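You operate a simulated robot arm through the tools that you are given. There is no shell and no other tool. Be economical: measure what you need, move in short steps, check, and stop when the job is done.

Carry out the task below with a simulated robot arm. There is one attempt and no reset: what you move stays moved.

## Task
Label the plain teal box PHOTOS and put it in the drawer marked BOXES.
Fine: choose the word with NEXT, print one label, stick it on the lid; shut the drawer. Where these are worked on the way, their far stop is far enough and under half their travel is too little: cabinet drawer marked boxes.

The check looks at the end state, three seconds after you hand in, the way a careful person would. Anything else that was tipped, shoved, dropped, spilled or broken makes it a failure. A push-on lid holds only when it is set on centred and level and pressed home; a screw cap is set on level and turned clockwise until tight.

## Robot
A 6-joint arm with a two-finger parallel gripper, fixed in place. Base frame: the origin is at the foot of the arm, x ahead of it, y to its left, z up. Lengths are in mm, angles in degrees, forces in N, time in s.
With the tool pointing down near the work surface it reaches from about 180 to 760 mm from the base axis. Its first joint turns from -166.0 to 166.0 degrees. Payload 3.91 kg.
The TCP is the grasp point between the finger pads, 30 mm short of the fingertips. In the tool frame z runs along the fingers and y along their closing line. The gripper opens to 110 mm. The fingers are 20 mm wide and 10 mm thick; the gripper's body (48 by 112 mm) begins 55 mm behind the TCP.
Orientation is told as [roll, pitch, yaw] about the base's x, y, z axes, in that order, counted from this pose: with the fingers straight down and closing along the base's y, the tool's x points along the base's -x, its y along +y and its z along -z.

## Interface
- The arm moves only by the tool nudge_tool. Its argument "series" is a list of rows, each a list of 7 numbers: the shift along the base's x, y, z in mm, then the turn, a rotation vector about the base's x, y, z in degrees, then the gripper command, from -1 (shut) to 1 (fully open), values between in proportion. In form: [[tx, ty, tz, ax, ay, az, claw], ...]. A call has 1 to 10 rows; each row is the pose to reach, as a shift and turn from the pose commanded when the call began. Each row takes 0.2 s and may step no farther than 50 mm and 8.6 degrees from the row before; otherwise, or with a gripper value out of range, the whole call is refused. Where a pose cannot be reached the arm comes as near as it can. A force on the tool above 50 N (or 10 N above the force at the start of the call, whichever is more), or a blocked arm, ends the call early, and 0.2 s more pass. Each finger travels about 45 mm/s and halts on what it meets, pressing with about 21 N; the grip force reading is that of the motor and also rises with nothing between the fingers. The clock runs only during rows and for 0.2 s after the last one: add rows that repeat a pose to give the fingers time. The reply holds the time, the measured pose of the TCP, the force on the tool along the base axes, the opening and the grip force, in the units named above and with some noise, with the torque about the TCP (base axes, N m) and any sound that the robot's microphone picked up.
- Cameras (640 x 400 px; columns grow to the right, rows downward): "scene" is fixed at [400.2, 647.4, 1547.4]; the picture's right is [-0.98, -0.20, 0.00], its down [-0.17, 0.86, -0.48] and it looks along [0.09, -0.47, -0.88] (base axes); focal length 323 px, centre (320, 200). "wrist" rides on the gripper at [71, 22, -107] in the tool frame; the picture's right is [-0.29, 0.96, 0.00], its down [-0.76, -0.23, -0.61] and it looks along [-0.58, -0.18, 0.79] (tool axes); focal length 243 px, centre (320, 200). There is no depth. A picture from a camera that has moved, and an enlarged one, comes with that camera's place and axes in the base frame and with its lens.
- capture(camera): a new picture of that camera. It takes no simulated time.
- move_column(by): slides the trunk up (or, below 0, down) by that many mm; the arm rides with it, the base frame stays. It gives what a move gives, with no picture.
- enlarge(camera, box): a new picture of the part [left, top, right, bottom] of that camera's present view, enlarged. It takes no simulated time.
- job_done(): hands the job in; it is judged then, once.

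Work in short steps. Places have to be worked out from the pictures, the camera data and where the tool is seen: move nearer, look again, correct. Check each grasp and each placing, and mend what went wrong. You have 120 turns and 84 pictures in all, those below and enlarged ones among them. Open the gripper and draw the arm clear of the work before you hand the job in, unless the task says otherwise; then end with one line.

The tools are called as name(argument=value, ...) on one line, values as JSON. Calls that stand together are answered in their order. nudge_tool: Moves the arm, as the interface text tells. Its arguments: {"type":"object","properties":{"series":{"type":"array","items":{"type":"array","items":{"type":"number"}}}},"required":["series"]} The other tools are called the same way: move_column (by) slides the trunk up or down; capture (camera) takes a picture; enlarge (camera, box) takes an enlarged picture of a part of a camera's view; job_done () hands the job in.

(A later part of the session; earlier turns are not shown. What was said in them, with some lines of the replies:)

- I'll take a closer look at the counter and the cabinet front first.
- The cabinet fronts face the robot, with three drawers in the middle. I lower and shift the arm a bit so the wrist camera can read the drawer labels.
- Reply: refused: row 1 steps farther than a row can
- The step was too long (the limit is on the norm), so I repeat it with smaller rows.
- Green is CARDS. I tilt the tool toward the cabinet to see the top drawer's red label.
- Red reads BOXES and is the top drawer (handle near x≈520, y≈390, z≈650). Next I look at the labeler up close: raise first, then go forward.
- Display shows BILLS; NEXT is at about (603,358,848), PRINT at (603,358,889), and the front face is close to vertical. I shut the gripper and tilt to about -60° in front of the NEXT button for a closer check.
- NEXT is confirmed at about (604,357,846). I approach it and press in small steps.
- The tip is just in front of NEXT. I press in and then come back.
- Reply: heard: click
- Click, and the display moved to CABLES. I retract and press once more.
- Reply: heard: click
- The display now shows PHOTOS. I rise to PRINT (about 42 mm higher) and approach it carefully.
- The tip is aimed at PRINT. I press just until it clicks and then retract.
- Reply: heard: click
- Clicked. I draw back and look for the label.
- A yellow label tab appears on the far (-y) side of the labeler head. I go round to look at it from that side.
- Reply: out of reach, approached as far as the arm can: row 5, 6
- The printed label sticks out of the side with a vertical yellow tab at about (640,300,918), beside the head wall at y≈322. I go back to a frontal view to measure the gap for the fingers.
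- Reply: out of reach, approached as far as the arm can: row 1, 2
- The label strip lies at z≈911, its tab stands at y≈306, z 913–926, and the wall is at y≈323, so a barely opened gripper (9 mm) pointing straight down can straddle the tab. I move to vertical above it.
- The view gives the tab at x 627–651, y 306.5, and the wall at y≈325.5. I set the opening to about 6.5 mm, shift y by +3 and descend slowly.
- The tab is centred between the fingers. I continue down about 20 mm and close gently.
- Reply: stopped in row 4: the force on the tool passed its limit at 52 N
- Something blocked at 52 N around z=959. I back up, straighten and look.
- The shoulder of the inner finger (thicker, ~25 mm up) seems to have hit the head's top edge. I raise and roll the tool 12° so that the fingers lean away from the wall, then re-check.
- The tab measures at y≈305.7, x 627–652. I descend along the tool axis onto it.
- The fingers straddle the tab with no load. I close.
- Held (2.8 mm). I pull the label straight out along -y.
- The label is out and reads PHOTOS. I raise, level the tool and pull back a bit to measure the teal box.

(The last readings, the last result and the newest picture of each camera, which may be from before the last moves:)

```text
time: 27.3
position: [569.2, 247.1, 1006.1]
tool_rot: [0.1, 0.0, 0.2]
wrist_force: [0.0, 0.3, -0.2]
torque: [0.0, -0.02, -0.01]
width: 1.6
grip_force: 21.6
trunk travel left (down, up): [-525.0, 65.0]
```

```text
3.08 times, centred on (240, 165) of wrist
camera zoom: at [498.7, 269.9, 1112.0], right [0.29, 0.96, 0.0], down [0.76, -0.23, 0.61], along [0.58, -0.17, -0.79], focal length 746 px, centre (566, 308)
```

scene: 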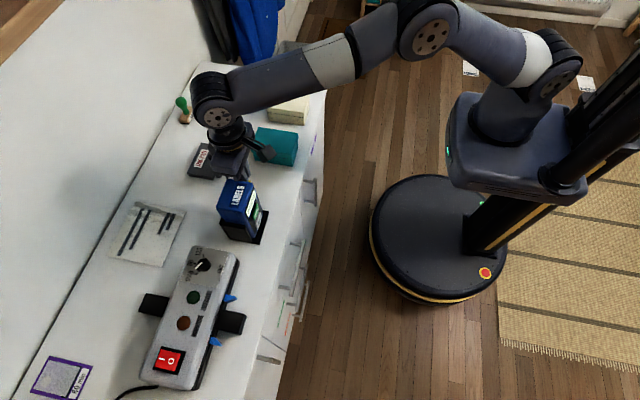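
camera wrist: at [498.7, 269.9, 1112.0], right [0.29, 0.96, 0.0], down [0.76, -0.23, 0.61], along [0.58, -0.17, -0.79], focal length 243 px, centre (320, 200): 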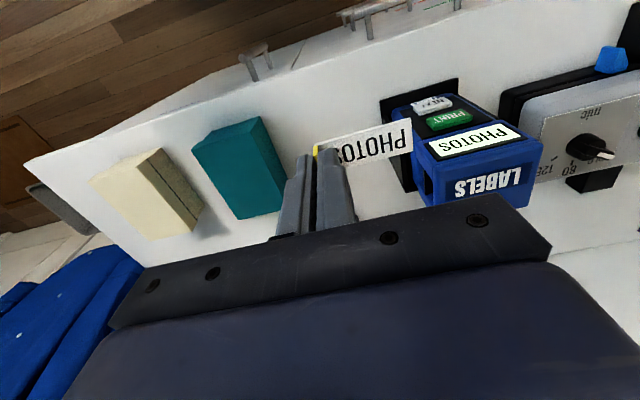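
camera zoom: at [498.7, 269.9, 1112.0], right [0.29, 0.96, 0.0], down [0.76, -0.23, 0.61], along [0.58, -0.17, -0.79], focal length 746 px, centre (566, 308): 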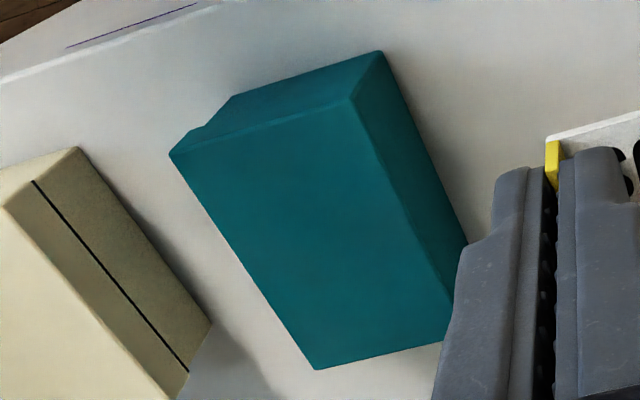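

The lid spans about x 573–686, y 95–169 at z≈858, with its centre at (630,132). I move so the label (60×24, extending +y from the tab) is centred above it.

nudge_tool(series=[[15, -36, 0, 0, 0, 0, -1], [30, -72, 0, 0, 0, 0, -1], [46, -108, 0, 0, 0, 0, -1], [61, -143, 0, 0, 0, 0, -1], [61, -143, -40, 0, 0, 0, -1], [61, -143, -80, 0, 0, 0, -1], [61, -143, -80, 0, 0, 0, -1]])

capture(camera="wrist")

enlarge(camera="scene", box=[210, 80, 330, 180])

```text
time: 28.9
position: [630.8, 104.3, 926.8]
tool_rot: [-0.1, 0.0, 0.1]
wrist_force: [0.6, 0.2, -0.5]
torque: [-0.03, 0.01, -0.01]
width: 1.5
grip_force: 21.0
trunk travel left (down, up): [-525.0, 65.0]
```

```text
40 pictures are left
camera wrist: at [560.0, 126.3, 1032.9], right [0.29, 0.96, 0.0], down [0.76, -0.23, 0.61], along [0.58, -0.17, -0.79], focal length 243 px, centre (320, 200)
```

wrist: 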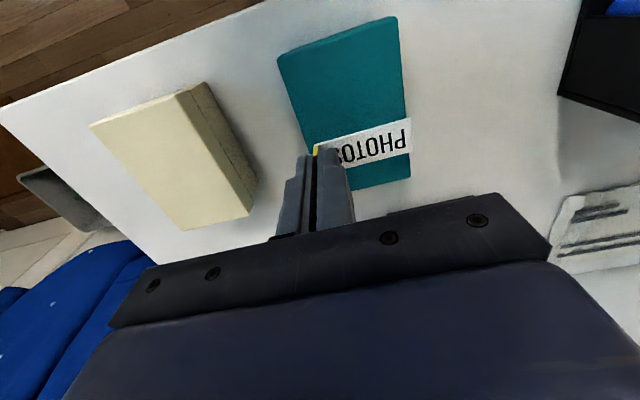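

```text
4.00 times, centred on (270, 130) of scene
camera zoom: at [400.2, 647.4, 1547.4], right [-0.98, -0.2, 0.0], down [-0.17, 0.86, -0.48], along [0.09, -0.47, -0.88], focal length 1293 px, centre (520, 480)
```

zoom: 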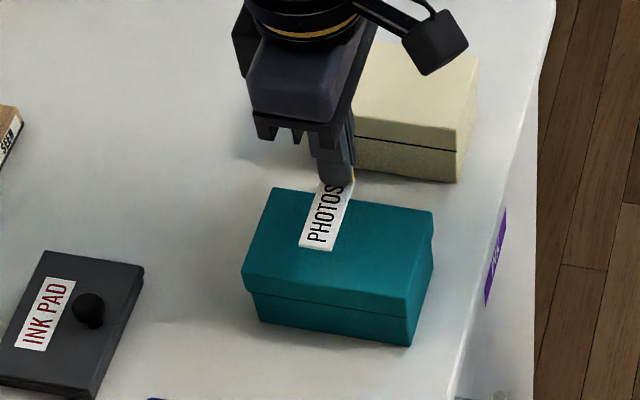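

Alignment is good (label 105–163 in y, centred in x, lid z≈858). I lower it onto the lid in small steps.

nudge_tool(series=[[-1, -1, -14, 0, 0, 0, -1], [-1, -1, -24, 0, 0, 0, -1], [-1, -1, -28, 0, 0, 0, -1], [-1, -1, -30, 0, 0, 0, -1], [-1, -1, -32, 0, 0, 0, -1]])

enlarge(camera="wrist", box=[260, 0, 440, 220])

```text
time: 30.1
position: [630.8, 102.9, 895.9]
tool_rot: [0.1, -0.3, 0.1]
wrist_force: [-2.9, 0.6, 16.0]
torque: [0.05, 0.32, 0.02]
width: 1.4
grip_force: 21.5
trunk travel left (down, up): [-525.0, 65.0]
```

```text
1.82 times, centred on (350, 110) of wrist
camera zoom: at [559.0, 124.6, 1002.1], right [0.29, 0.96, 0.0], down [0.76, -0.23, 0.61], along [0.58, -0.17, -0.79], focal length 441 px, centre (266, 364)
```

zoom: 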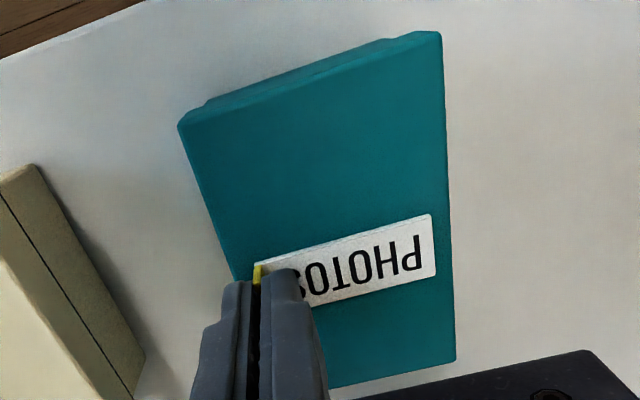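

Contact at 16 N with the label flat on the lid. I press slightly more, then open a little and lift.

nudge_tool(series=[[0, 0, -2, 0, 0, 0, -1], [0, 0, -2, 0, 0, 0, -1], [0, 0, -1, 0, 0, 0, -0.95], [0, 0, 0, 0, 0, 0, -0.87], [0, 0, 0, 0, 0, 0, -0.87]])

nudge_tool(series=[[0, 0, 6, 0, 0, 0, -0.87], [0, 0, 14, 0, 0, 0, -0.87], [0, 0, 30, 0, 0, 0, -0.87], [0, 0, 60, 0, 0, 0, -0.87], [-20, 20, 95, 0, 0, 0, 0]])

capture(camera="wrist")

enlarge(camera="scene", box=[210, 80, 330, 180])

```text
time: 31.3
position: [630.1, 100.1, 893.0]
tool_rot: [0.1, 0.2, 0.2]
wrist_force: [0.7, -1.7, 4.3]
torque: [-0.02, -0.01, -0.04]
width: 6.0
grip_force: 0.1
trunk travel left (down, up): [-525.0, 65.0]
```

```text
time: 32.5
position: [608.6, 122.1, 986.7]
tool_rot: [0.0, 0.0, 0.3]
wrist_force: [1.1, 0.3, -0.6]
torque: [0.03, 0.01, 0.01]
width: 41.8
grip_force: 0.1
trunk travel left (down, up): [-525.0, 65.0]
```

```text
37 pictures are left
camera wrist: at [537.2, 144.1, 1094.0], right [0.29, 0.96, 0.0], down [0.76, -0.23, 0.61], along [0.58, -0.17, -0.79], focal length 243 px, centre (320, 200)
```

wrist: 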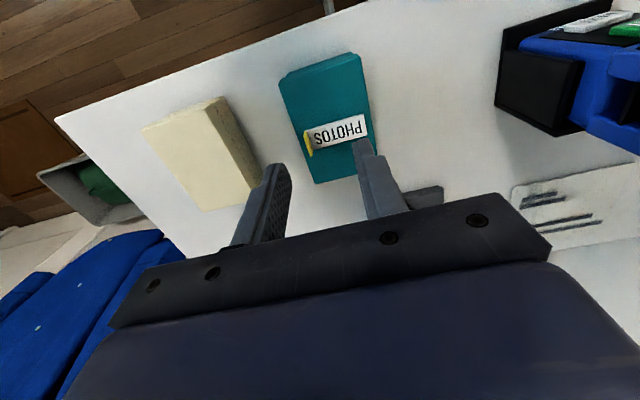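

```text
4.00 times, centred on (270, 130) of scene
camera zoom: at [400.2, 647.4, 1547.4], right [-0.98, -0.2, 0.0], down [-0.17, 0.86, -0.48], along [0.09, -0.47, -0.88], focal length 1293 px, centre (520, 480)
```

zoom: 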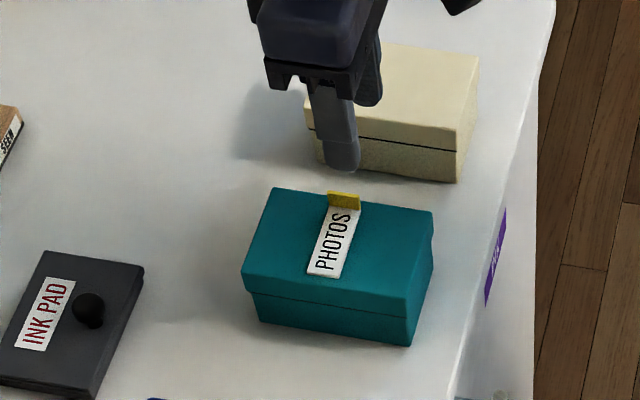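

The label lies flat on the lid. To make sure it sticks, I press it down gently with shut fingertips at its middle.

nudge_tool(series=[[22, 16, -10, 0, 0, 0, -1], [22, 16, -40, 0, 0, 0, -1], [22, 16, -70, 0, 0, 0, -1], [22, 16, -88, 0, 0, 0, -1], [22, 16, -93, 0, 0, 0, -1], [22, 16, -96, 0, 0, 0, -1], [22, 16, -98, 0, 0, 0, -1]])

```text
time: 34.1
position: [630.1, 137.4, 892.0]
tool_rot: [0.0, -0.2, 0.3]
wrist_force: [-4.3, -3.0, 18.4]
torque: [-0.07, 0.14, -0.03]
width: 0.0
grip_force: 20.4
trunk travel left (down, up): [-525.0, 65.0]
```

Pressed at 18 N. I rise clear and retreat to a pose for looking at the drawer handle.

nudge_tool(series=[[0, 0, 20, 0, 0, 0, -1], [0, 0, 60, 0, 0, 0, -1], [-10, 5, 105, 0, 0, 0, -1], [-50, 20, 120, 0, 0, 0, -1], [-90, 40, 120, 0, -8, 0, -1], [-130, 65, 120, 0, -16, 0, -1], [-170, 90, 120, 0, -24, 0, -1], [-210, 115, 110, 0, -32, 0, -1], [-250, 135, 100, 0, -40, 0, -1], [-290, 160, 90, 0, -48, 0, -1]])

nudge_tool(series=[[-30, 30, 0, 0, 0, 0, 0], [-60, 60, -10, 0, 0, 0, 0], [-60, 90, -20, 0, 0, 0, 0]])

move_column(by=-230)

capture(camera="wrist")

```text
time: 36.3
position: [339.4, 298.7, 981.3]
tool_rot: [-0.2, -48.0, 0.6]
wrist_force: [0.2, -0.2, -1.0]
torque: [-0.02, 0.01, 0.0]
width: 0.1
grip_force: 21.0
trunk travel left (down, up): [-525.0, 65.0]
```

```text
time: 37.1
position: [280.6, 388.7, 961.1]
tool_rot: [-0.2, -48.1, 0.4]
wrist_force: [0.2, 0.6, -0.1]
torque: [0.01, -0.01, 0.0]
width: 54.9
grip_force: 0.1
trunk travel left (down, up): [-525.0, 65.0]
```

```text
time: 39.5
position: [281.8, 389.5, 730.5]
tool_rot: [-0.2, -48.0, 0.3]
wrist_force: [-0.1, -0.7, -0.2]
torque: [0.03, 0.01, 0.02]
width: 54.9
grip_force: 0.1
trunk travel left (down, up): [-295.0, 295.0]
```

```text
35 pictures are left
camera wrist: at [154.7, 410.5, 748.9], right [0.19, 0.96, 0.21], down [0.06, -0.23, 0.97], along [0.98, -0.17, -0.1], focal length 243 px, centre (320, 200)
```

wrist: 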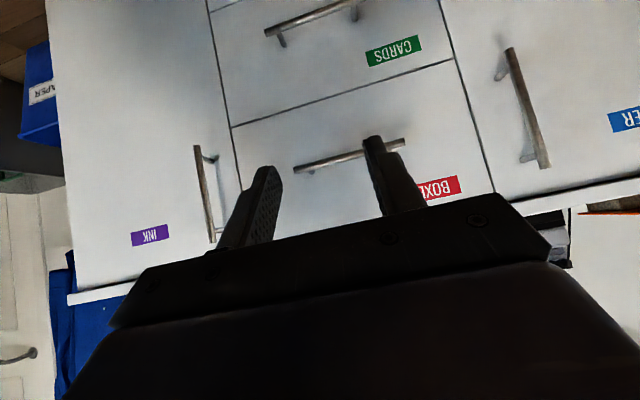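

The bar of the BOXES handle measures about x≈519, y 318–486, z≈655. I turn the tool horizontal with fingers closing vertically.

nudge_tool(series=[[0, 0, -10, 0, -8.4, 0, 0], [0, 0, -20, 0, -16.8, 0, 0], [0, 3, -30, 0, -25.2, 0, 0], [0, 6, -40, 0, -33.6, 0, 0], [0, 10, -50, 0, -42, 0, 0]])

nudge_tool(series=[[0, 0, 0, 8.5, 0, 0, 0], [0, 0, 0, 17, 0, 0, 0], [0, 0, 0, 25.5, 0, 0, 0], [0, 0, 0, 34, 0, 0, 0], [0, 0, 0, 42.5, 0, 0, 0], [0, 0, 0, 51, 0, 0, 0], [0, 0, -5, 59.5, 0, 0, 0], [0, 0, -10, 68, 0, 0, 0], [0, 0, -15, 76.5, 0, 0, 0], [0, 0, -20, 85, 0, 0, 0]])

```text
time: 40.7
position: [283.0, 398.6, 682.1]
tool_rot: [-142.2, -89.8, 142.1]
wrist_force: [0.6, -0.5, 0.1]
torque: [0.02, 0.01, 0.01]
width: 55.0
grip_force: 0.0
trunk travel left (down, up): [-295.0, 295.0]
```

```text
time: 42.9
position: [309.5, 684.6, 730.3]
tool_rot: [90.1, -19.3, -90.2]
wrist_force: [-0.2, -0.3, 0.0]
torque: [-0.01, -0.01, -0.01]
width: 55.0
grip_force: 0.1
out of reach, approached as far as the arm can: row 2, 3, 4, 5, 6, 7, 8, 9, 10
trunk travel left (down, up): [-295.0, 295.0]
```

The arm wandered off because that roll is out of reach. I look before doing anything else.

capture(camera="scene")

```text
34 pictures are left
```

scene: 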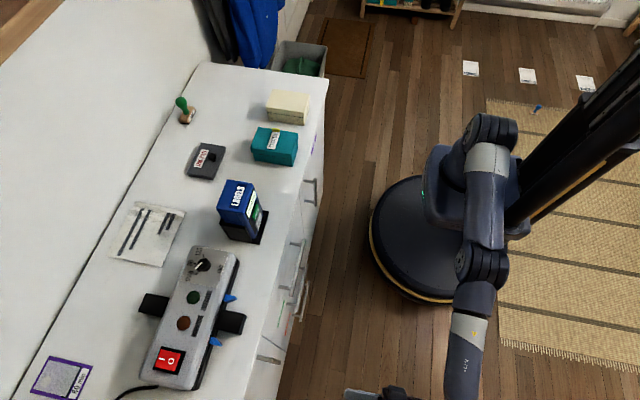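

The tool now points along +x and closes within 19° of vertical; nothing was touched. I try to move back toward the drawer keeping this orientation.

nudge_tool(series=[[0, -40, -10, 4, 0, 0, 0], [0, -80, -20, 8, 0, 0, 0], [0, -120, -30, 12, 0, 0, 0], [0, -160, -40, 16, 0, 0, 0]])

```text
time: 43.9
position: [308.9, 686.3, 731.4]
tool_rot: [90.0, -19.3, -90.1]
wrist_force: [0.3, 0.2, 0.0]
torque: [0.05, 0.0, -0.01]
width: 54.9
grip_force: 0.1
out of reach, approached as far as the arm can: row 1, 2, 3, 4
trunk travel left (down, up): [-295.0, 295.0]
```

nudge_tool(series=[[0, 0, 0, -8, 0, 0, 0], [0, 0, 0, -16, 0, 0, 0], [0, 0, 0, -24, 0, 0, 0]])

```text
time: 44.7
position: [309.5, 684.4, 726.5]
tool_rot: [90.1, -43.5, -90.3]
wrist_force: [0.2, -0.8, 0.4]
torque: [-0.01, 0.0, -0.03]
width: 54.9
grip_force: 0.1
trunk travel left (down, up): [-295.0, 295.0]
```

That reversed fine. I continue undoing the roll while coming back in y.

nudge_tool(series=[[0, -30, 0, -8, 0, 0, 0], [0, -60, 0, -16, 0, 0, 0], [0, -90, 0, -24, 0, 0, 0], [0, -120, 0, -32, 0, 0, 0], [0, -160, 0, -40, 0, 0, 0], [0, -200, 0, -46, 0, 0, 0], [0, -240, 0, -46, 0, 0, 0]])

```text
time: 46.3
position: [311.4, 444.6, 722.7]
tool_rot: [101.1, -89.2, -101.1]
wrist_force: [0.8, 0.4, 0.2]
torque: [-0.02, 0.02, -0.02]
width: 54.9
grip_force: 0.3
trunk travel left (down, up): [-295.0, 295.0]
```

Back to the neutral horizontal pose. I now try the opposite roll in a short trial.

nudge_tool(series=[[0, 0, 0, -8.5, 0, 0, 0], [0, 0, 0, -17, 0, 0, 0], [0, 0, 0, -25.5, 0, 0, 0], [0, 0, 0, -34, 0, 0, 0]])

```text
time: 47.3
position: [308.1, 444.7, 724.1]
tool_rot: [-90.2, -56.6, 90.3]
wrist_force: [0.1, -0.3, 0.3]
torque: [0.01, 0.02, 0.0]
width: 55.1
grip_force: 0.0
trunk travel left (down, up): [-295.0, 295.0]
```

Reachable so far; I continue the roll.

nudge_tool(series=[[0, 0, 0, -8, 0, 0, 0], [0, 0, 0, -16, 0, 0, 0], [0, 0, 0, -24, 0, 0, 0], [0, 0, 0, -32, 0, 0, 0], [0, 0, 0, -40, 0, 0, 0]])

```text
time: 48.5
position: [308.8, 444.1, 723.8]
tool_rot: [-90.0, -16.6, 90.1]
wrist_force: [-0.2, -0.4, 0.3]
torque: [0.02, -0.02, -0.02]
width: 55.1
grip_force: 0.0
trunk travel left (down, up): [-295.0, 295.0]
```

nudge_tool(series=[[10, -10, -20, -8, 0, 0, 0], [30, -20, -40, -16.6, 0, 0, 0], [60, -30, -60, -16.6, 0, 0, 0], [90, -40, -68, -16.6, 0, 0, 0], [110, -44, -68, -16.6, 0, 0, 0]])

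capture(camera="wrist")

capture(camera="scene")

```text
time: 49.7
position: [418.0, 399.0, 654.5]
tool_rot: [-90.1, -0.1, 90.3]
wrist_force: [0.3, 1.9, 0.3]
torque: [0.03, -0.03, -0.04]
width: 55.0
grip_force: 0.1
trunk travel left (down, up): [-295.0, 295.0]
```

```text
33 pictures are left
camera wrist: at [310.8, 328.8, 632.7], right [0.0, 0.29, -0.96], down [-0.61, 0.76, 0.23], along [0.79, 0.58, 0.18], focal length 243 px, centre (320, 200)
```

wrist: 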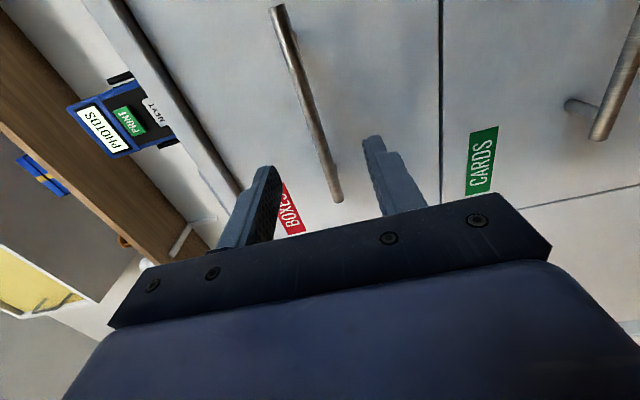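

```text
32 pictures are left
```

scene: 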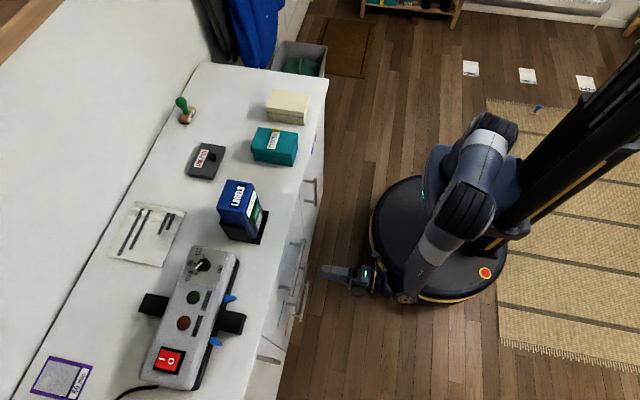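

The bar is at z≈660, centred near y≈401. I move in with open fingers around the bar.

nudge_tool(series=[[20, 2, 5.5, 0, 0, 0, 0], [45, 2, 5.5, 0, 0, 0, 0], [65, 2, 5.5, 0, 0, 0, 0], [78, 2, 5.5, 0, 0, 0, 0], [85, 2, 5.5, 0, 0, 0, 0]])

capture(camera="wrist")

```text
time: 50.9
position: [503.5, 403.9, 661.7]
tool_rot: [-90.1, -0.1, 90.1]
wrist_force: [-0.1, -0.4, -0.4]
torque: [-0.01, 0.02, 0.0]
width: 55.1
grip_force: 0.1
trunk travel left (down, up): [-295.0, 295.0]
```

```text
31 pictures are left
camera wrist: at [397.1, 332.2, 638.6], right [0.0, 0.29, -0.96], down [-0.61, 0.76, 0.23], along [0.79, 0.58, 0.18], focal length 243 px, centre (320, 200)
```

wrist: 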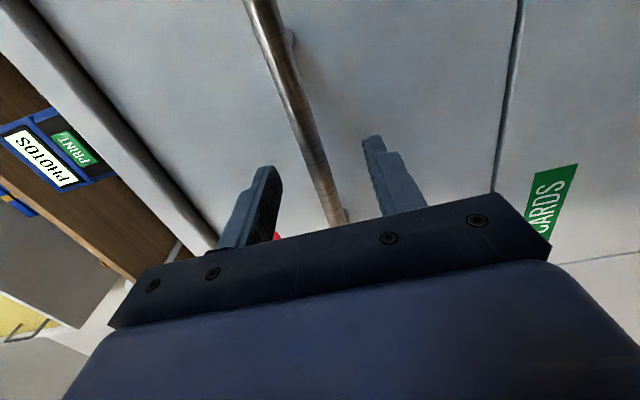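

The bar runs between the fingers. I close on it.

nudge_tool(series=[[0, 0, 0, 0, 0, 0, -0.4], [0, 0, 0, 0, 0, 0, -0.8], [0, 0, 0, 0, 0, 0, -1], [0, 0, 0, 0, 0, 0, -1], [0, 0, 0, 0, 0, 0, -1]])

```text
time: 52.1
position: [503.8, 402.4, 659.5]
tool_rot: [-89.9, -0.1, 90.1]
wrist_force: [0.0, 0.3, -8.9]
torque: [-0.68, 0.13, 0.03]
width: 11.7
grip_force: 44.7
trunk travel left (down, up): [-295.0, 295.0]
```

Bar held (11.7 mm). I pull the drawer out along -x.

nudge_tool(series=[[-8, 0, -1, 0, 0, 0, -1], [-20, 0, -1, 0, 0, 0, -1], [-40, 0, -1, 0, 0, 0, -1], [-60, 0, -1, 0, 0, 0, -1], [-80, 0, -1, 0, 0, 0, -1], [-100, 0, -1, 0, 0, 0, -1], [-120, 0, -1, 0, 0, 0, -1], [-140, 0, -1, 0, 0, 0, -1]])

capture(camera="scene")

```text
time: 53.9
position: [364.1, 402.5, 660.6]
tool_rot: [-90.1, -0.1, 90.0]
wrist_force: [-0.3, 2.1, 8.4]
torque: [-0.91, -0.11, 0.17]
width: 11.6
grip_force: 45.0
trunk travel left (down, up): [-295.0, 295.0]
```

```text
30 pictures are left
```

scene: 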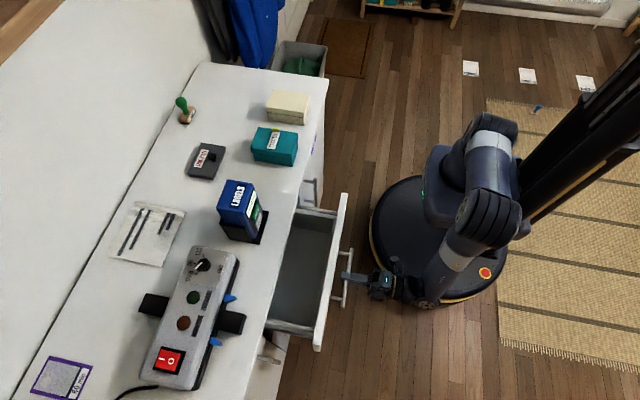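

The drawer is out 140 mm; I continue until it meets its stop.

nudge_tool(series=[[-20, 0, 1, 0, 0, 0, -1], [-40, 0, 1, 0, 0, 0, -1], [-60, 0, 1, 0, 0, 0, -1], [-80, 0, 1, 0, 0, 0, -1], [-100, 0, 1, 0, 0, 0, -1]])

```text
time: 55.1
position: [262.6, 403.1, 660.2]
tool_rot: [-89.8, 0.0, 90.2]
wrist_force: [-0.8, 11.3, -18.1]
torque: [-0.69, 0.21, 1.09]
width: 11.8
grip_force: 44.6
trunk travel left (down, up): [-295.0, 295.0]
```

nudge_tool(series=[[-15, 0, 0, 0, 0, 0, -1], [-30, 0, 0, 0, 0, 0, -1], [-45, 0, 0, 0, 0, 0, -1]])

capture(camera="scene")

```text
time: 55.9
position: [216.3, 403.1, 659.6]
tool_rot: [-89.9, 0.1, 90.1]
wrist_force: [-1.2, 13.5, -17.1]
torque: [-0.78, 0.18, 0.14]
width: 11.4
grip_force: 44.9
trunk travel left (down, up): [-295.0, 295.0]
```

```text
29 pictures are left
```

scene: 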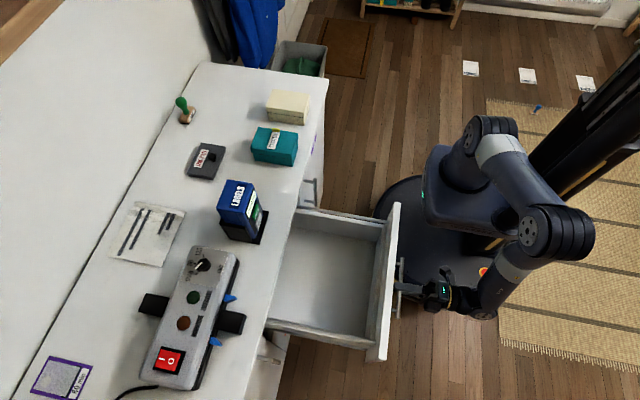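

The drawer is out about 287 mm with ample empty space inside. I release, back off and raise the trunk.

nudge_tool(series=[[0, 0, 0, 0, 0, 0, -0.6], [0, 0, 0, 0, 0, 0, -0.3], [0, 0, 0, 0, 0, 0, -0.2], [-15, 0, 0, 0, 0, 0, -0.2], [-30, 0, 0, 0, 0, 0, -0.2], [-40, 0, 0, 0, 0, 0, -0.2]])

move_column(by=230)

```text
time: 57.3
position: [178.8, 403.2, 661.7]
tool_rot: [-90.0, 0.0, 90.1]
wrist_force: [-0.8, -0.4, -0.4]
torque: [0.01, -0.04, -0.02]
width: 44.0
grip_force: 0.0
trunk travel left (down, up): [-295.0, 295.0]
```

```text
time: 59.7
position: [180.0, 402.9, 892.3]
tool_rot: [-89.9, -0.1, 90.1]
wrist_force: [0.4, 0.4, 0.7]
torque: [-0.04, -0.01, -0.05]
width: 43.8
grip_force: 0.1
trunk travel left (down, up): [-525.0, 65.0]
```

Now I undo the roll step by step.

nudge_tool(series=[[10, 0, 10, 8.5, 0, 0, 0], [20, 0, 20, 17, 0, 0, 0], [30, 0, 30, 25.5, 0, 0, 0], [40, 0, 40, 34, 0, 0, 0], [50, 0, 50, 42.5, 0, 0, 0], [60, 0, 60, 51, 0, 0, 0], [70, 0, 70, 59.5, 0, 0, 0], [80, 0, 80, 68, 0, 0, 0], [90, 0, 90, 76.5, 0, 0, 0], [100, 0, 100, 85, 0, 0, 0]])

```text
time: 61.9
position: [279.4, 403.4, 991.9]
tool_rot: [-91.8, -85.3, 91.8]
wrist_force: [0.2, 1.0, 0.2]
torque: [0.03, 0.0, -0.05]
width: 55.1
grip_force: 0.1
trunk travel left (down, up): [-525.0, 65.0]
```

nudge_tool(series=[[0, 0, 0, 4.9, 0, 0, 0.5]])

nudge_tool(series=[[10, -10, 5, 0, 8.5, 0, 1], [25, -30, 10, 0, 17, 0, 1], [40, -50, 15, 0, 25.5, 0, 1], [60, -75, 20, 0, 34, 0, 1], [80, -100, 20, 0, 42.5, 0, 1], [100, -125, 20, 0, 51, 0, 1], [125, -150, 20, 0, 59.5, 0, 1], [150, -175, 20, 0, 68, 0, 1], [175, -200, 20, 0, 76.5, 0, 1], [200, -225, 20, 0, 85, 0, 1]])

```text
time: 62.3
position: [278.3, 402.7, 991.8]
tool_rot: [138.0, -89.8, -138.0]
wrist_force: [1.4, 0.1, -0.2]
torque: [0.01, -0.03, 0.01]
width: 82.3
grip_force: 0.0
trunk travel left (down, up): [-525.0, 65.0]
```

```text
time: 64.5
position: [479.6, 176.8, 1011.6]
tool_rot: [0.1, -5.0, -0.1]
wrist_force: [0.4, -0.5, 0.1]
torque: [0.01, -0.01, 0.05]
width: 110.2
grip_force: 0.2
trunk travel left (down, up): [-525.0, 65.0]
```

The arm is clear with the gripper open. I go vertical above the teal box, checking the clearance to its neighbours.

nudge_tool(series=[[40, -12, 0, 0, 2.5, 0, 1], [80, -24, -5, 0, 5, 0, 1], [115, -35, -15, 0, 5, 0, 1], [150, -45, -30, 0, 5, 0, 1], [150, -45, -50, 0, 5, 0, 1], [150, -45, -50, 0, 5, 0, 1]])

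capture(camera="wrist")

enlarge(camera="scene", box=[210, 80, 330, 180])

```text
time: 65.9
position: [629.4, 132.1, 962.6]
tool_rot: [0.0, -0.2, 0.0]
wrist_force: [-0.1, -0.2, -0.4]
torque: [0.0, -0.01, 0.0]
width: 110.0
grip_force: 0.0
trunk travel left (down, up): [-525.0, 65.0]
```

```text
28 pictures are left
camera wrist: at [558.7, 154.9, 1068.6], right [0.29, 0.96, 0.0], down [0.76, -0.23, 0.61], along [0.58, -0.18, -0.79], focal length 243 px, centre (320, 200)
```

wrist: 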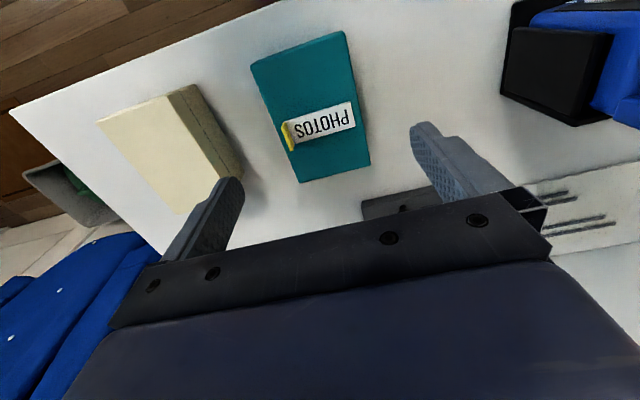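

```text
4.00 times, centred on (270, 130) of scene
camera zoom: at [400.2, 647.4, 1547.4], right [-0.98, -0.2, 0.0], down [-0.17, 0.86, -0.48], along [0.09, -0.47, -0.88], focal length 1293 px, centre (520, 480)
```

zoom: 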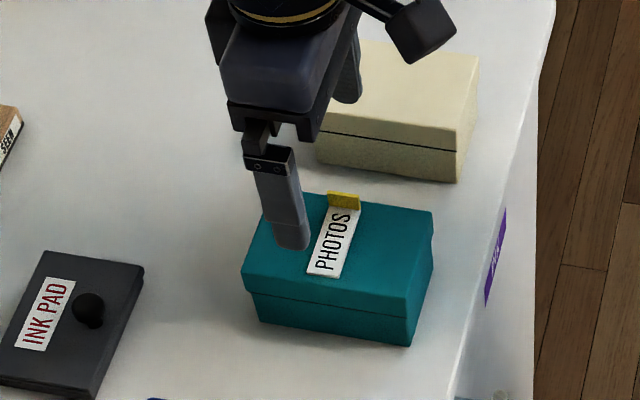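

Box measured at y 94–168, centre 131, and counter ≈805. I descend to tip height ≈815 and close.

nudge_tool(series=[[0, -1, -30, 0, 0, 0, 1], [0, -1, -60, 0, 0, 0, 1], [0, -1, -85, 0, 0, 0, 1], [0, -1, -100, 0, 0, 0, 1], [0, -1, -110, 0, 0, 0, 1], [0, -1, -116, 0, 0, 0, 1], [0, -1, -116, 0, 0, 0, 1]])

nudge_tool(series=[[0, 0, 0, 0, 0, 0, 0.7], [0, 0, 0, 0, 0, 0, 0.5], [0, 0, 0, 0, 0, 0, 0.3], [0, 0, 0, 0, 0, 0, 0.1], [0, 0, 0, 0, 0, 0, -0.2], [0, 0, 0, 0, 0, 0, -0.5], [0, 0, 0, 0, 0, 0, -0.5]])

```text
time: 67.5
position: [628.4, 132.0, 845.8]
tool_rot: [0.0, -0.1, 0.0]
wrist_force: [-0.3, -0.5, -0.6]
torque: [0.03, 0.02, -0.02]
width: 109.9
grip_force: 0.2
trunk travel left (down, up): [-525.0, 65.0]
```

```text
time: 69.1
position: [629.5, 130.0, 846.0]
tool_rot: [0.0, -0.1, 0.0]
wrist_force: [-0.1, -0.7, -0.8]
torque: [-0.04, 0.0, -0.02]
width: 75.7
grip_force: 21.4
trunk travel left (down, up): [-525.0, 65.0]
```

Gripped at 75.7 mm. I lift 12 mm and check that the base comes along with the lid.

nudge_tool(series=[[0, 0, 5, 0, 0, 0, -1], [0, 0, 12, 0, 0, 0, -1], [0, 0, 20, 0, 0, 0, -1]])

enlarge(camera="scene", box=[210, 80, 330, 180])

```text
time: 69.9
position: [630.6, 132.0, 867.0]
tool_rot: [-0.1, -0.1, 0.0]
wrist_force: [0.3, -0.5, -1.6]
torque: [0.01, -0.04, 0.0]
width: 75.3
grip_force: 20.8
trunk travel left (down, up): [-525.0, 65.0]
```

```text
4.00 times, centred on (270, 130) of scene
camera zoom: at [400.2, 647.4, 1547.4], right [-0.98, -0.2, 0.0], down [-0.17, 0.86, -0.48], along [0.09, -0.47, -0.88], focal length 1293 px, centre (520, 480)
```

zoom: 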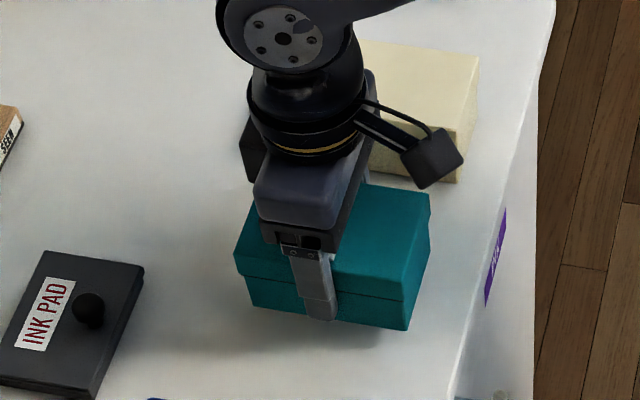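

The whole box comes up. I lift it higher, take it forward off the counter, then over the open drawer.

nudge_tool(series=[[0, 0, 30, 0, 0, 0, -1], [0, 0, 60, 0, 0, 0, -1], [-30, 0, 80, 0, 0, 0, -1], [-65, 10, 80, 0, 0, 0, -1], [-100, 20, 80, 0, 0, 0, -1], [-135, 35, 80, 0, 0, 0, -1], [-165, 60, 80, 0, 0, 0, -1], [-190, 95, 80, 0, 0, 0, -1], [-210, 130, 80, 0, 0, 0, -1], [-220, 165, 80, 0, 0, 0, -1]])

nudge_tool(series=[[-5, 35, 0, 0, 0, 0, -1], [-8, 70, 0, 0, 0, 0, -1], [-8, 103, 0, 0, 0, 0, -1], [-8, 103, 0, 0, 0, 0, -1]])

capture(camera="wrist")

capture(camera="scene")

```text
time: 72.1
position: [409.3, 297.1, 944.0]
tool_rot: [0.0, -0.1, -0.1]
wrist_force: [-0.2, -0.1, -0.9]
torque: [0.04, 0.03, -0.01]
width: 75.4
grip_force: 20.8
trunk travel left (down, up): [-525.0, 65.0]
```

```text
time: 73.1
position: [400.4, 398.6, 944.1]
tool_rot: [0.0, -0.1, 0.0]
wrist_force: [-0.2, 0.5, -1.9]
torque: [-0.04, 0.0, 0.01]
width: 75.8
grip_force: 21.2
trunk travel left (down, up): [-525.0, 65.0]
```

```text
25 pictures are left
camera wrist: at [329.9, 422.8, 1050.7], right [0.29, 0.96, 0.0], down [0.76, -0.23, 0.61], along [0.58, -0.18, -0.79], focal length 243 px, centre (320, 200)
```

wrist: 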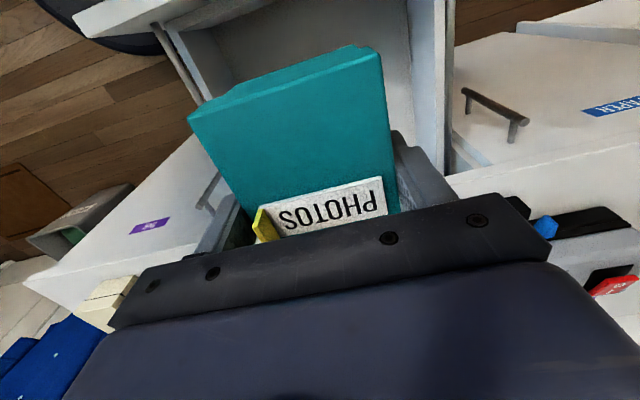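

```text
24 pictures are left
```

scene: 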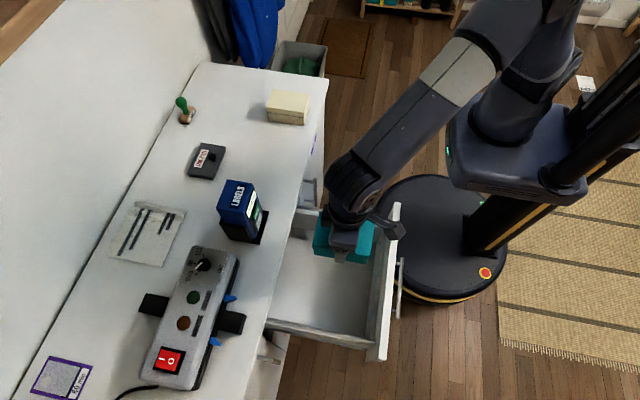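

The box is over the drawer interior. I lower the trunk by 240 mm with the arm riding along.

move_column(by=-240)

capture(camera="scene")

capture(camera="wrist")

```text
time: 75.6
position: [402.0, 399.9, 705.1]
tool_rot: [0.0, 0.0, 0.0]
wrist_force: [0.0, -0.4, -1.5]
torque: [0.03, -0.01, 0.02]
width: 75.6
grip_force: 21.1
trunk travel left (down, up): [-285.0, 305.0]
```

```text
23 pictures are left
```

scene: 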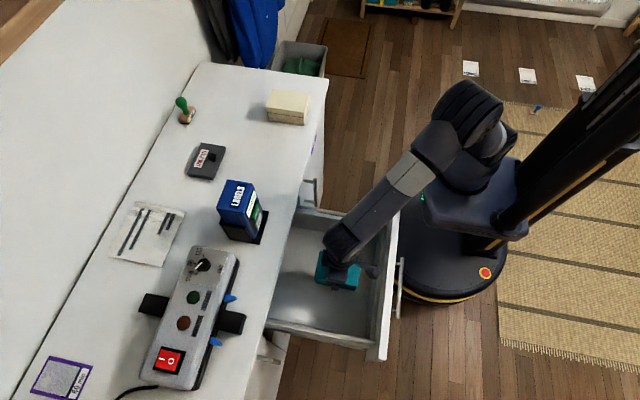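

```text
22 pictures are left
camera wrist: at [329.9, 422.2, 810.9], right [0.29, 0.96, 0.0], down [0.76, -0.23, 0.61], along [0.58, -0.18, -0.79], focal length 243 px, centre (320, 200)
```

wrist: 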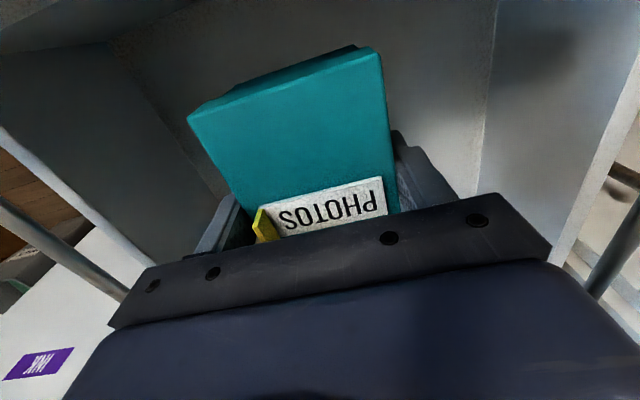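

Inside the drawer walls with room all round. I lower in steps until the box touches the drawer floor.

nudge_tool(series=[[0, 0, -10, 0, 0, 0, -1], [0, 0, -20, 0, 0, 0, -1], [0, 0, -30, 0, 0, 0, -1], [0, 0, -38, 0, 0, 0, -1], [0, 0, -44, 0, 0, 0, -1], [0, 0, -50, 0, 0, 0, -1]])

```text
time: 77.0
position: [400.1, 400.2, 653.7]
tool_rot: [0.0, -0.1, 0.0]
wrist_force: [-0.2, -0.7, -1.2]
torque: [0.0, 0.04, 0.0]
width: 75.6
grip_force: 20.9
trunk travel left (down, up): [-285.0, 305.0]
```

nudge_tool(series=[[0, 0, -5, 0, 0, 0, -1], [0, 0, -10, 0, 0, 0, -1], [0, 0, -15, 0, 0, 0, -1], [0, 0, -20, 0, 0, 0, -1]])

capture(camera="scene")

```text
time: 78.0
position: [400.7, 399.5, 633.5]
tool_rot: [0.0, -0.1, 0.1]
wrist_force: [0.6, -0.3, -0.5]
torque: [-0.01, 0.0, 0.0]
width: 75.5
grip_force: 20.9
trunk travel left (down, up): [-285.0, 305.0]
```

```text
21 pictures are left
```

scene: 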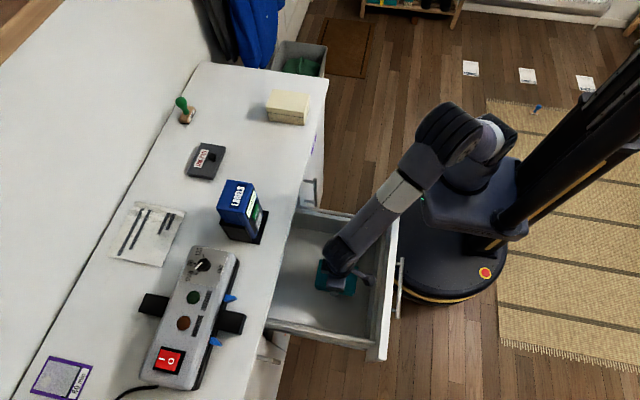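

nudge_tool(series=[[0, 0, -4, 0, 0, 0, -1], [0, 0, -8, 0, 0, 0, -1], [0, 0, -12, 0, 0, 0, -1], [0, 0, -16, 0, 0, 0, -1]])

```text
time: 79.0
position: [401.1, 399.6, 621.9]
tool_rot: [0.1, -0.2, 0.0]
wrist_force: [-0.8, -2.6, 17.6]
torque: [-0.28, 0.38, 0.02]
width: 75.7
grip_force: 21.1
trunk travel left (down, up): [-285.0, 305.0]
```

The floor is reached (17.6 N). I ease up a little, open, and rise straight out.

nudge_tool(series=[[0, 0, 3, 0, 0, 0, -1], [0, 0, 3, 0, 0, 0, 0.5], [0, 0, 3, 0, 0, 0, 0.75], [0, 0, 3, 0, 0, 0, 0.9], [0, 0, 3, 0, 0, 0, 0.9], [0, 0, 30, 0, 0, 0, 0.9], [0, 0, 70, 0, 0, 0, 0.9], [0, 0, 110, 0, 0, 0, 0.9]])

capture(camera="wrist")

```text
time: 80.8
position: [402.4, 400.3, 728.7]
tool_rot: [-0.2, -0.1, 0.0]
wrist_force: [-0.4, -0.4, 0.4]
torque: [-0.01, -0.01, 0.02]
width: 104.3
grip_force: 0.0
trunk travel left (down, up): [-285.0, 305.0]
```

```text
20 pictures are left
camera wrist: at [330.6, 422.4, 834.2], right [0.29, 0.96, 0.0], down [0.76, -0.23, 0.61], along [0.58, -0.18, -0.79], focal length 243 px, centre (320, 200)
```

wrist: 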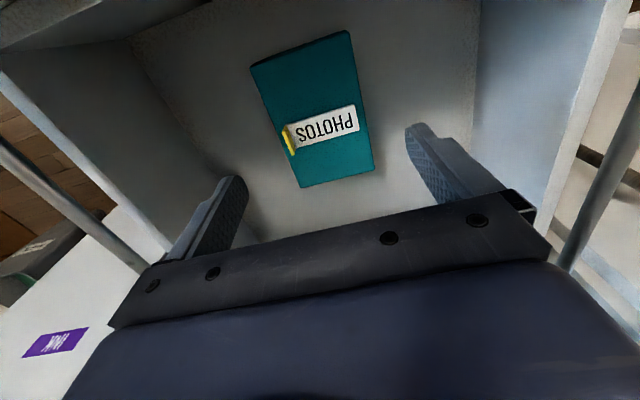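

The box sits well in the drawer with the label in place. I raise the trunk, then turn the tool horizontal in front of the drawer.

move_column(by=240)

nudge_tool(series=[[-20, 0, 0, 0, -8.5, 0, 0.5], [-40, 0, 0, 0, -17, 0, 0], [-60, 0, 0, 0, -25.5, 0, -0.5], [-80, 0, 0, 0, -34, 0, -1], [-100, 0, 0, 0, -42.5, 0, -1], [-125, 0, 0, 0, -51, 0, -1], [-150, 0, 0, 0, -59.5, 0, -1], [-175, 0, 0, 0, -68, 0, -1], [-195, 0, 0, 0, -76.5, 0, -1], [-210, 0, 0, 0, -85, 0, -1]])

```text
time: 83.3
position: [401.7, 399.7, 968.4]
tool_rot: [0.0, -0.1, 0.0]
wrist_force: [0.9, 0.5, 0.7]
torque: [0.02, 0.01, 0.0]
width: 104.5
grip_force: 0.0
trunk travel left (down, up): [-525.0, 65.0]
```

```text
time: 85.5
position: [193.6, 400.4, 968.3]
tool_rot: [1.0, -85.3, -1.0]
wrist_force: [-0.2, -0.3, -0.4]
torque: [0.0, -0.01, -0.01]
width: 0.0
grip_force: 20.6
trunk travel left (down, up): [-525.0, 65.0]
```

nudge_tool(series=[[-15, 0, 0, 0, 0, 0, -1], [-28, 0, 0, 0, 0, 0, -1]])

move_column(by=-262)

capture(camera="scene")

capture(camera="wrist")

```text
time: 86.1
position: [165.1, 399.9, 967.7]
tool_rot: [0.7, -85.2, -0.7]
wrist_force: [0.8, 0.7, 0.5]
torque: [0.02, -0.01, -0.04]
width: 0.0
grip_force: 20.9
trunk travel left (down, up): [-525.0, 65.0]
```

```text
time: 88.8
position: [165.5, 400.0, 707.2]
tool_rot: [0.4, -85.1, -0.2]
wrist_force: [-0.7, 0.6, 0.3]
torque: [0.01, 0.01, 0.01]
width: 0.1
grip_force: 21.0
trunk travel left (down, up): [-263.0, 327.0]
```

```text
19 pictures are left
```

scene: 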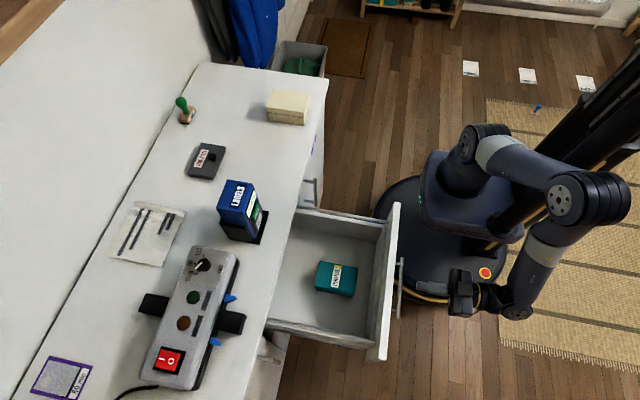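

```text
18 pictures are left
camera wrist: at [52.6, 422.5, 643.7], right [0.02, 0.96, 0.29], down [-0.54, -0.23, 0.81], along [0.84, -0.18, 0.51], focal length 243 px, centre (320, 200)
```

wrist: 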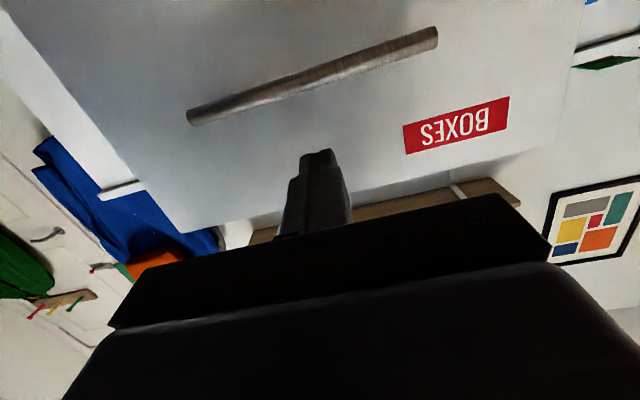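

The tip faces the front panel above the bar. I push the drawer in.

nudge_tool(series=[[25, 0, 0, 0, 0, 0, -1], [50, 0, 0, 0, 0, 0, -1], [65, 0, 0, 0, 0, 0, -1], [80, 0, 0, 0, 0, 0, -1], [97, 0, 0, 0, 0, 0, -1], [114, 0, 0, 0, 0, 0, -1], [131, 0, 0, 0, 0, 0, -1], [148, 0, 0, 0, 0, 0, -1], [165, 0, 0, 0, 0, 0, -1], [182, 0, 0, 0, 0, 0, -1]])

nudge_tool(series=[[17, 0, 0, 0, 0, 0, -1], [34, 0, 0, 0, 0, 0, -1], [51, 0, 0, 0, 0, 0, -1], [68, 0, 0, 0, 0, 0, -1], [85, 0, 0, 0, 0, 0, -1], [102, 0, 0, 0, 0, 0, -1], [119, 0, 0, 0, 0, 0, -1], [136, 0, 0, 0, 0, 0, -1], [148, 0, 0, 0, 0, 0, -1], [158, 0, 0, 0, 0, 0, -1]])

capture(camera="scene")

```text
time: 91.0
position: [348.2, 400.4, 706.4]
tool_rot: [0.3, -85.1, -0.4]
wrist_force: [0.1, 0.6, -0.3]
torque: [0.02, -0.04, 0.0]
width: 0.0
grip_force: 21.0
trunk travel left (down, up): [-263.0, 327.0]
```

```text
time: 93.2
position: [505.3, 400.6, 708.0]
tool_rot: [0.6, -85.2, -0.7]
wrist_force: [0.0, 0.0, -1.1]
torque: [0.01, 0.0, -0.01]
width: 0.1
grip_force: 20.9
trunk travel left (down, up): [-263.0, 327.0]
```

```text
17 pictures are left
```

scene: 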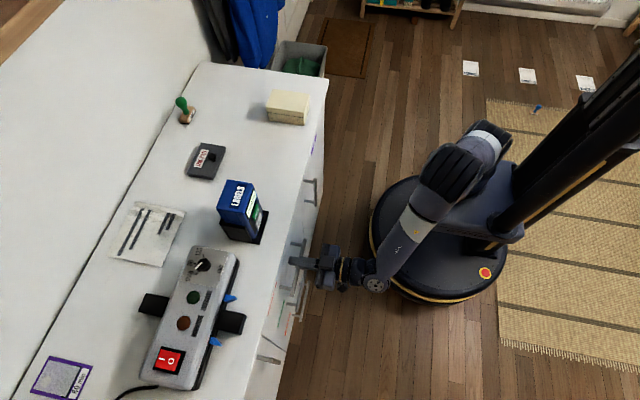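

Nearly shut; I push on gently until it resists.

nudge_tool(series=[[5, 0, 0, 0, 0, 0, -1], [10, 0, 0, 0, 0, 0, -1], [15, 0, 0, 0, 0, 0, -1], [20, 0, 0, 0, 0, 0, -1], [25, 0, 0, 0, 0, 0, -1], [30, 0, 0, 0, 0, 0, -1]])

```text
time: 94.4
position: [521.2, 400.4, 706.4]
tool_rot: [-2.1, -85.1, 2.1]
wrist_force: [-43.5, -8.0, 9.1]
torque: [0.34, -0.64, -0.28]
width: 0.1
grip_force: 21.4
trunk travel left (down, up): [-263.0, 327.0]
stopped in row 5: the force on the tool passed its limit at 62 N (the readings are from after the stop); the commanded pose is now the measured one
```

The drawer hit its closed stop (TCP x≈521). I back off and check that it is shut.

nudge_tool(series=[[-15, 0, 0, 0, 0, 0, -1], [-50, 0, 0, 0, 0, 0, -1], [-90, 0, 0, 0, 0, 0, 0], [-130, 0, 0, 0, 0, 0, 0.5], [-170, 0, 0, 0, 0, 0, 1], [-210, 0, 0, 0, 8, 0, 1], [-235, 0, 0, 0, 16, 0, 1], [-240, 0, 0, 0, 24, 0, 1], [-240, 0, 0, 0, 32, 0, 1]])

capture(camera="wrist")

capture(camera="scene")

```text
time: 96.4
position: [285.3, 400.3, 702.8]
tool_rot: [-0.2, -52.9, 0.2]
wrist_force: [-0.2, 0.6, 0.5]
torque: [-0.01, -0.01, 0.0]
width: 109.9
grip_force: 0.2
trunk travel left (down, up): [-263.0, 327.0]
```

```text
16 pictures are left
camera wrist: at [156.9, 422.8, 710.9], right [0.17, 0.96, 0.23], down [-0.03, -0.23, 0.97], along [0.98, -0.17, -0.02], focal length 243 px, centre (320, 200)
```

wrist: 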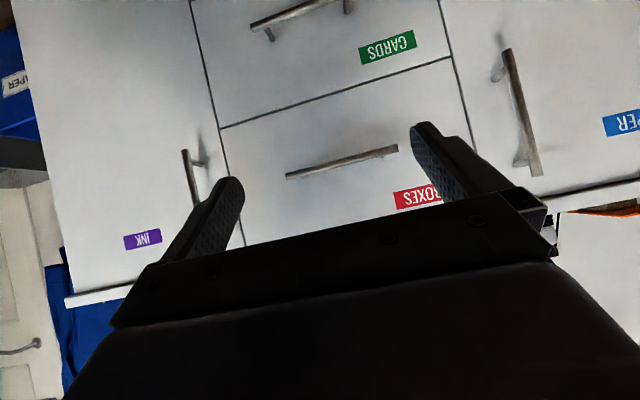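

```text
15 pictures are left
```

scene: 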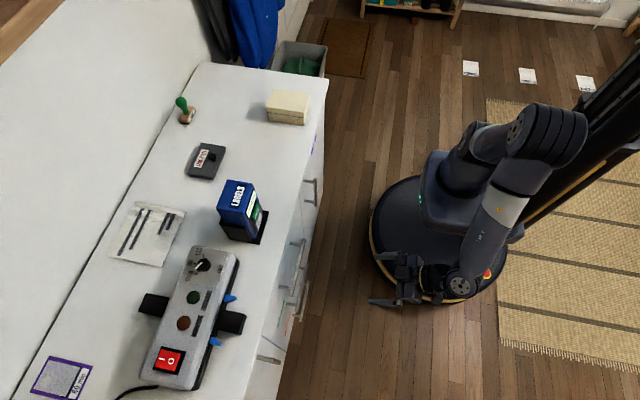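

The drawer is flush and shut, the gripper is open and clear, and everything else is in its place. I hand the job in.

job_done()

```text
The job is handed in.
```

The teal box is labelled PHOTOS and sits in the shut BOXES drawer. The labeler head shifted about 2 mm on its base when I pressed its buttons.
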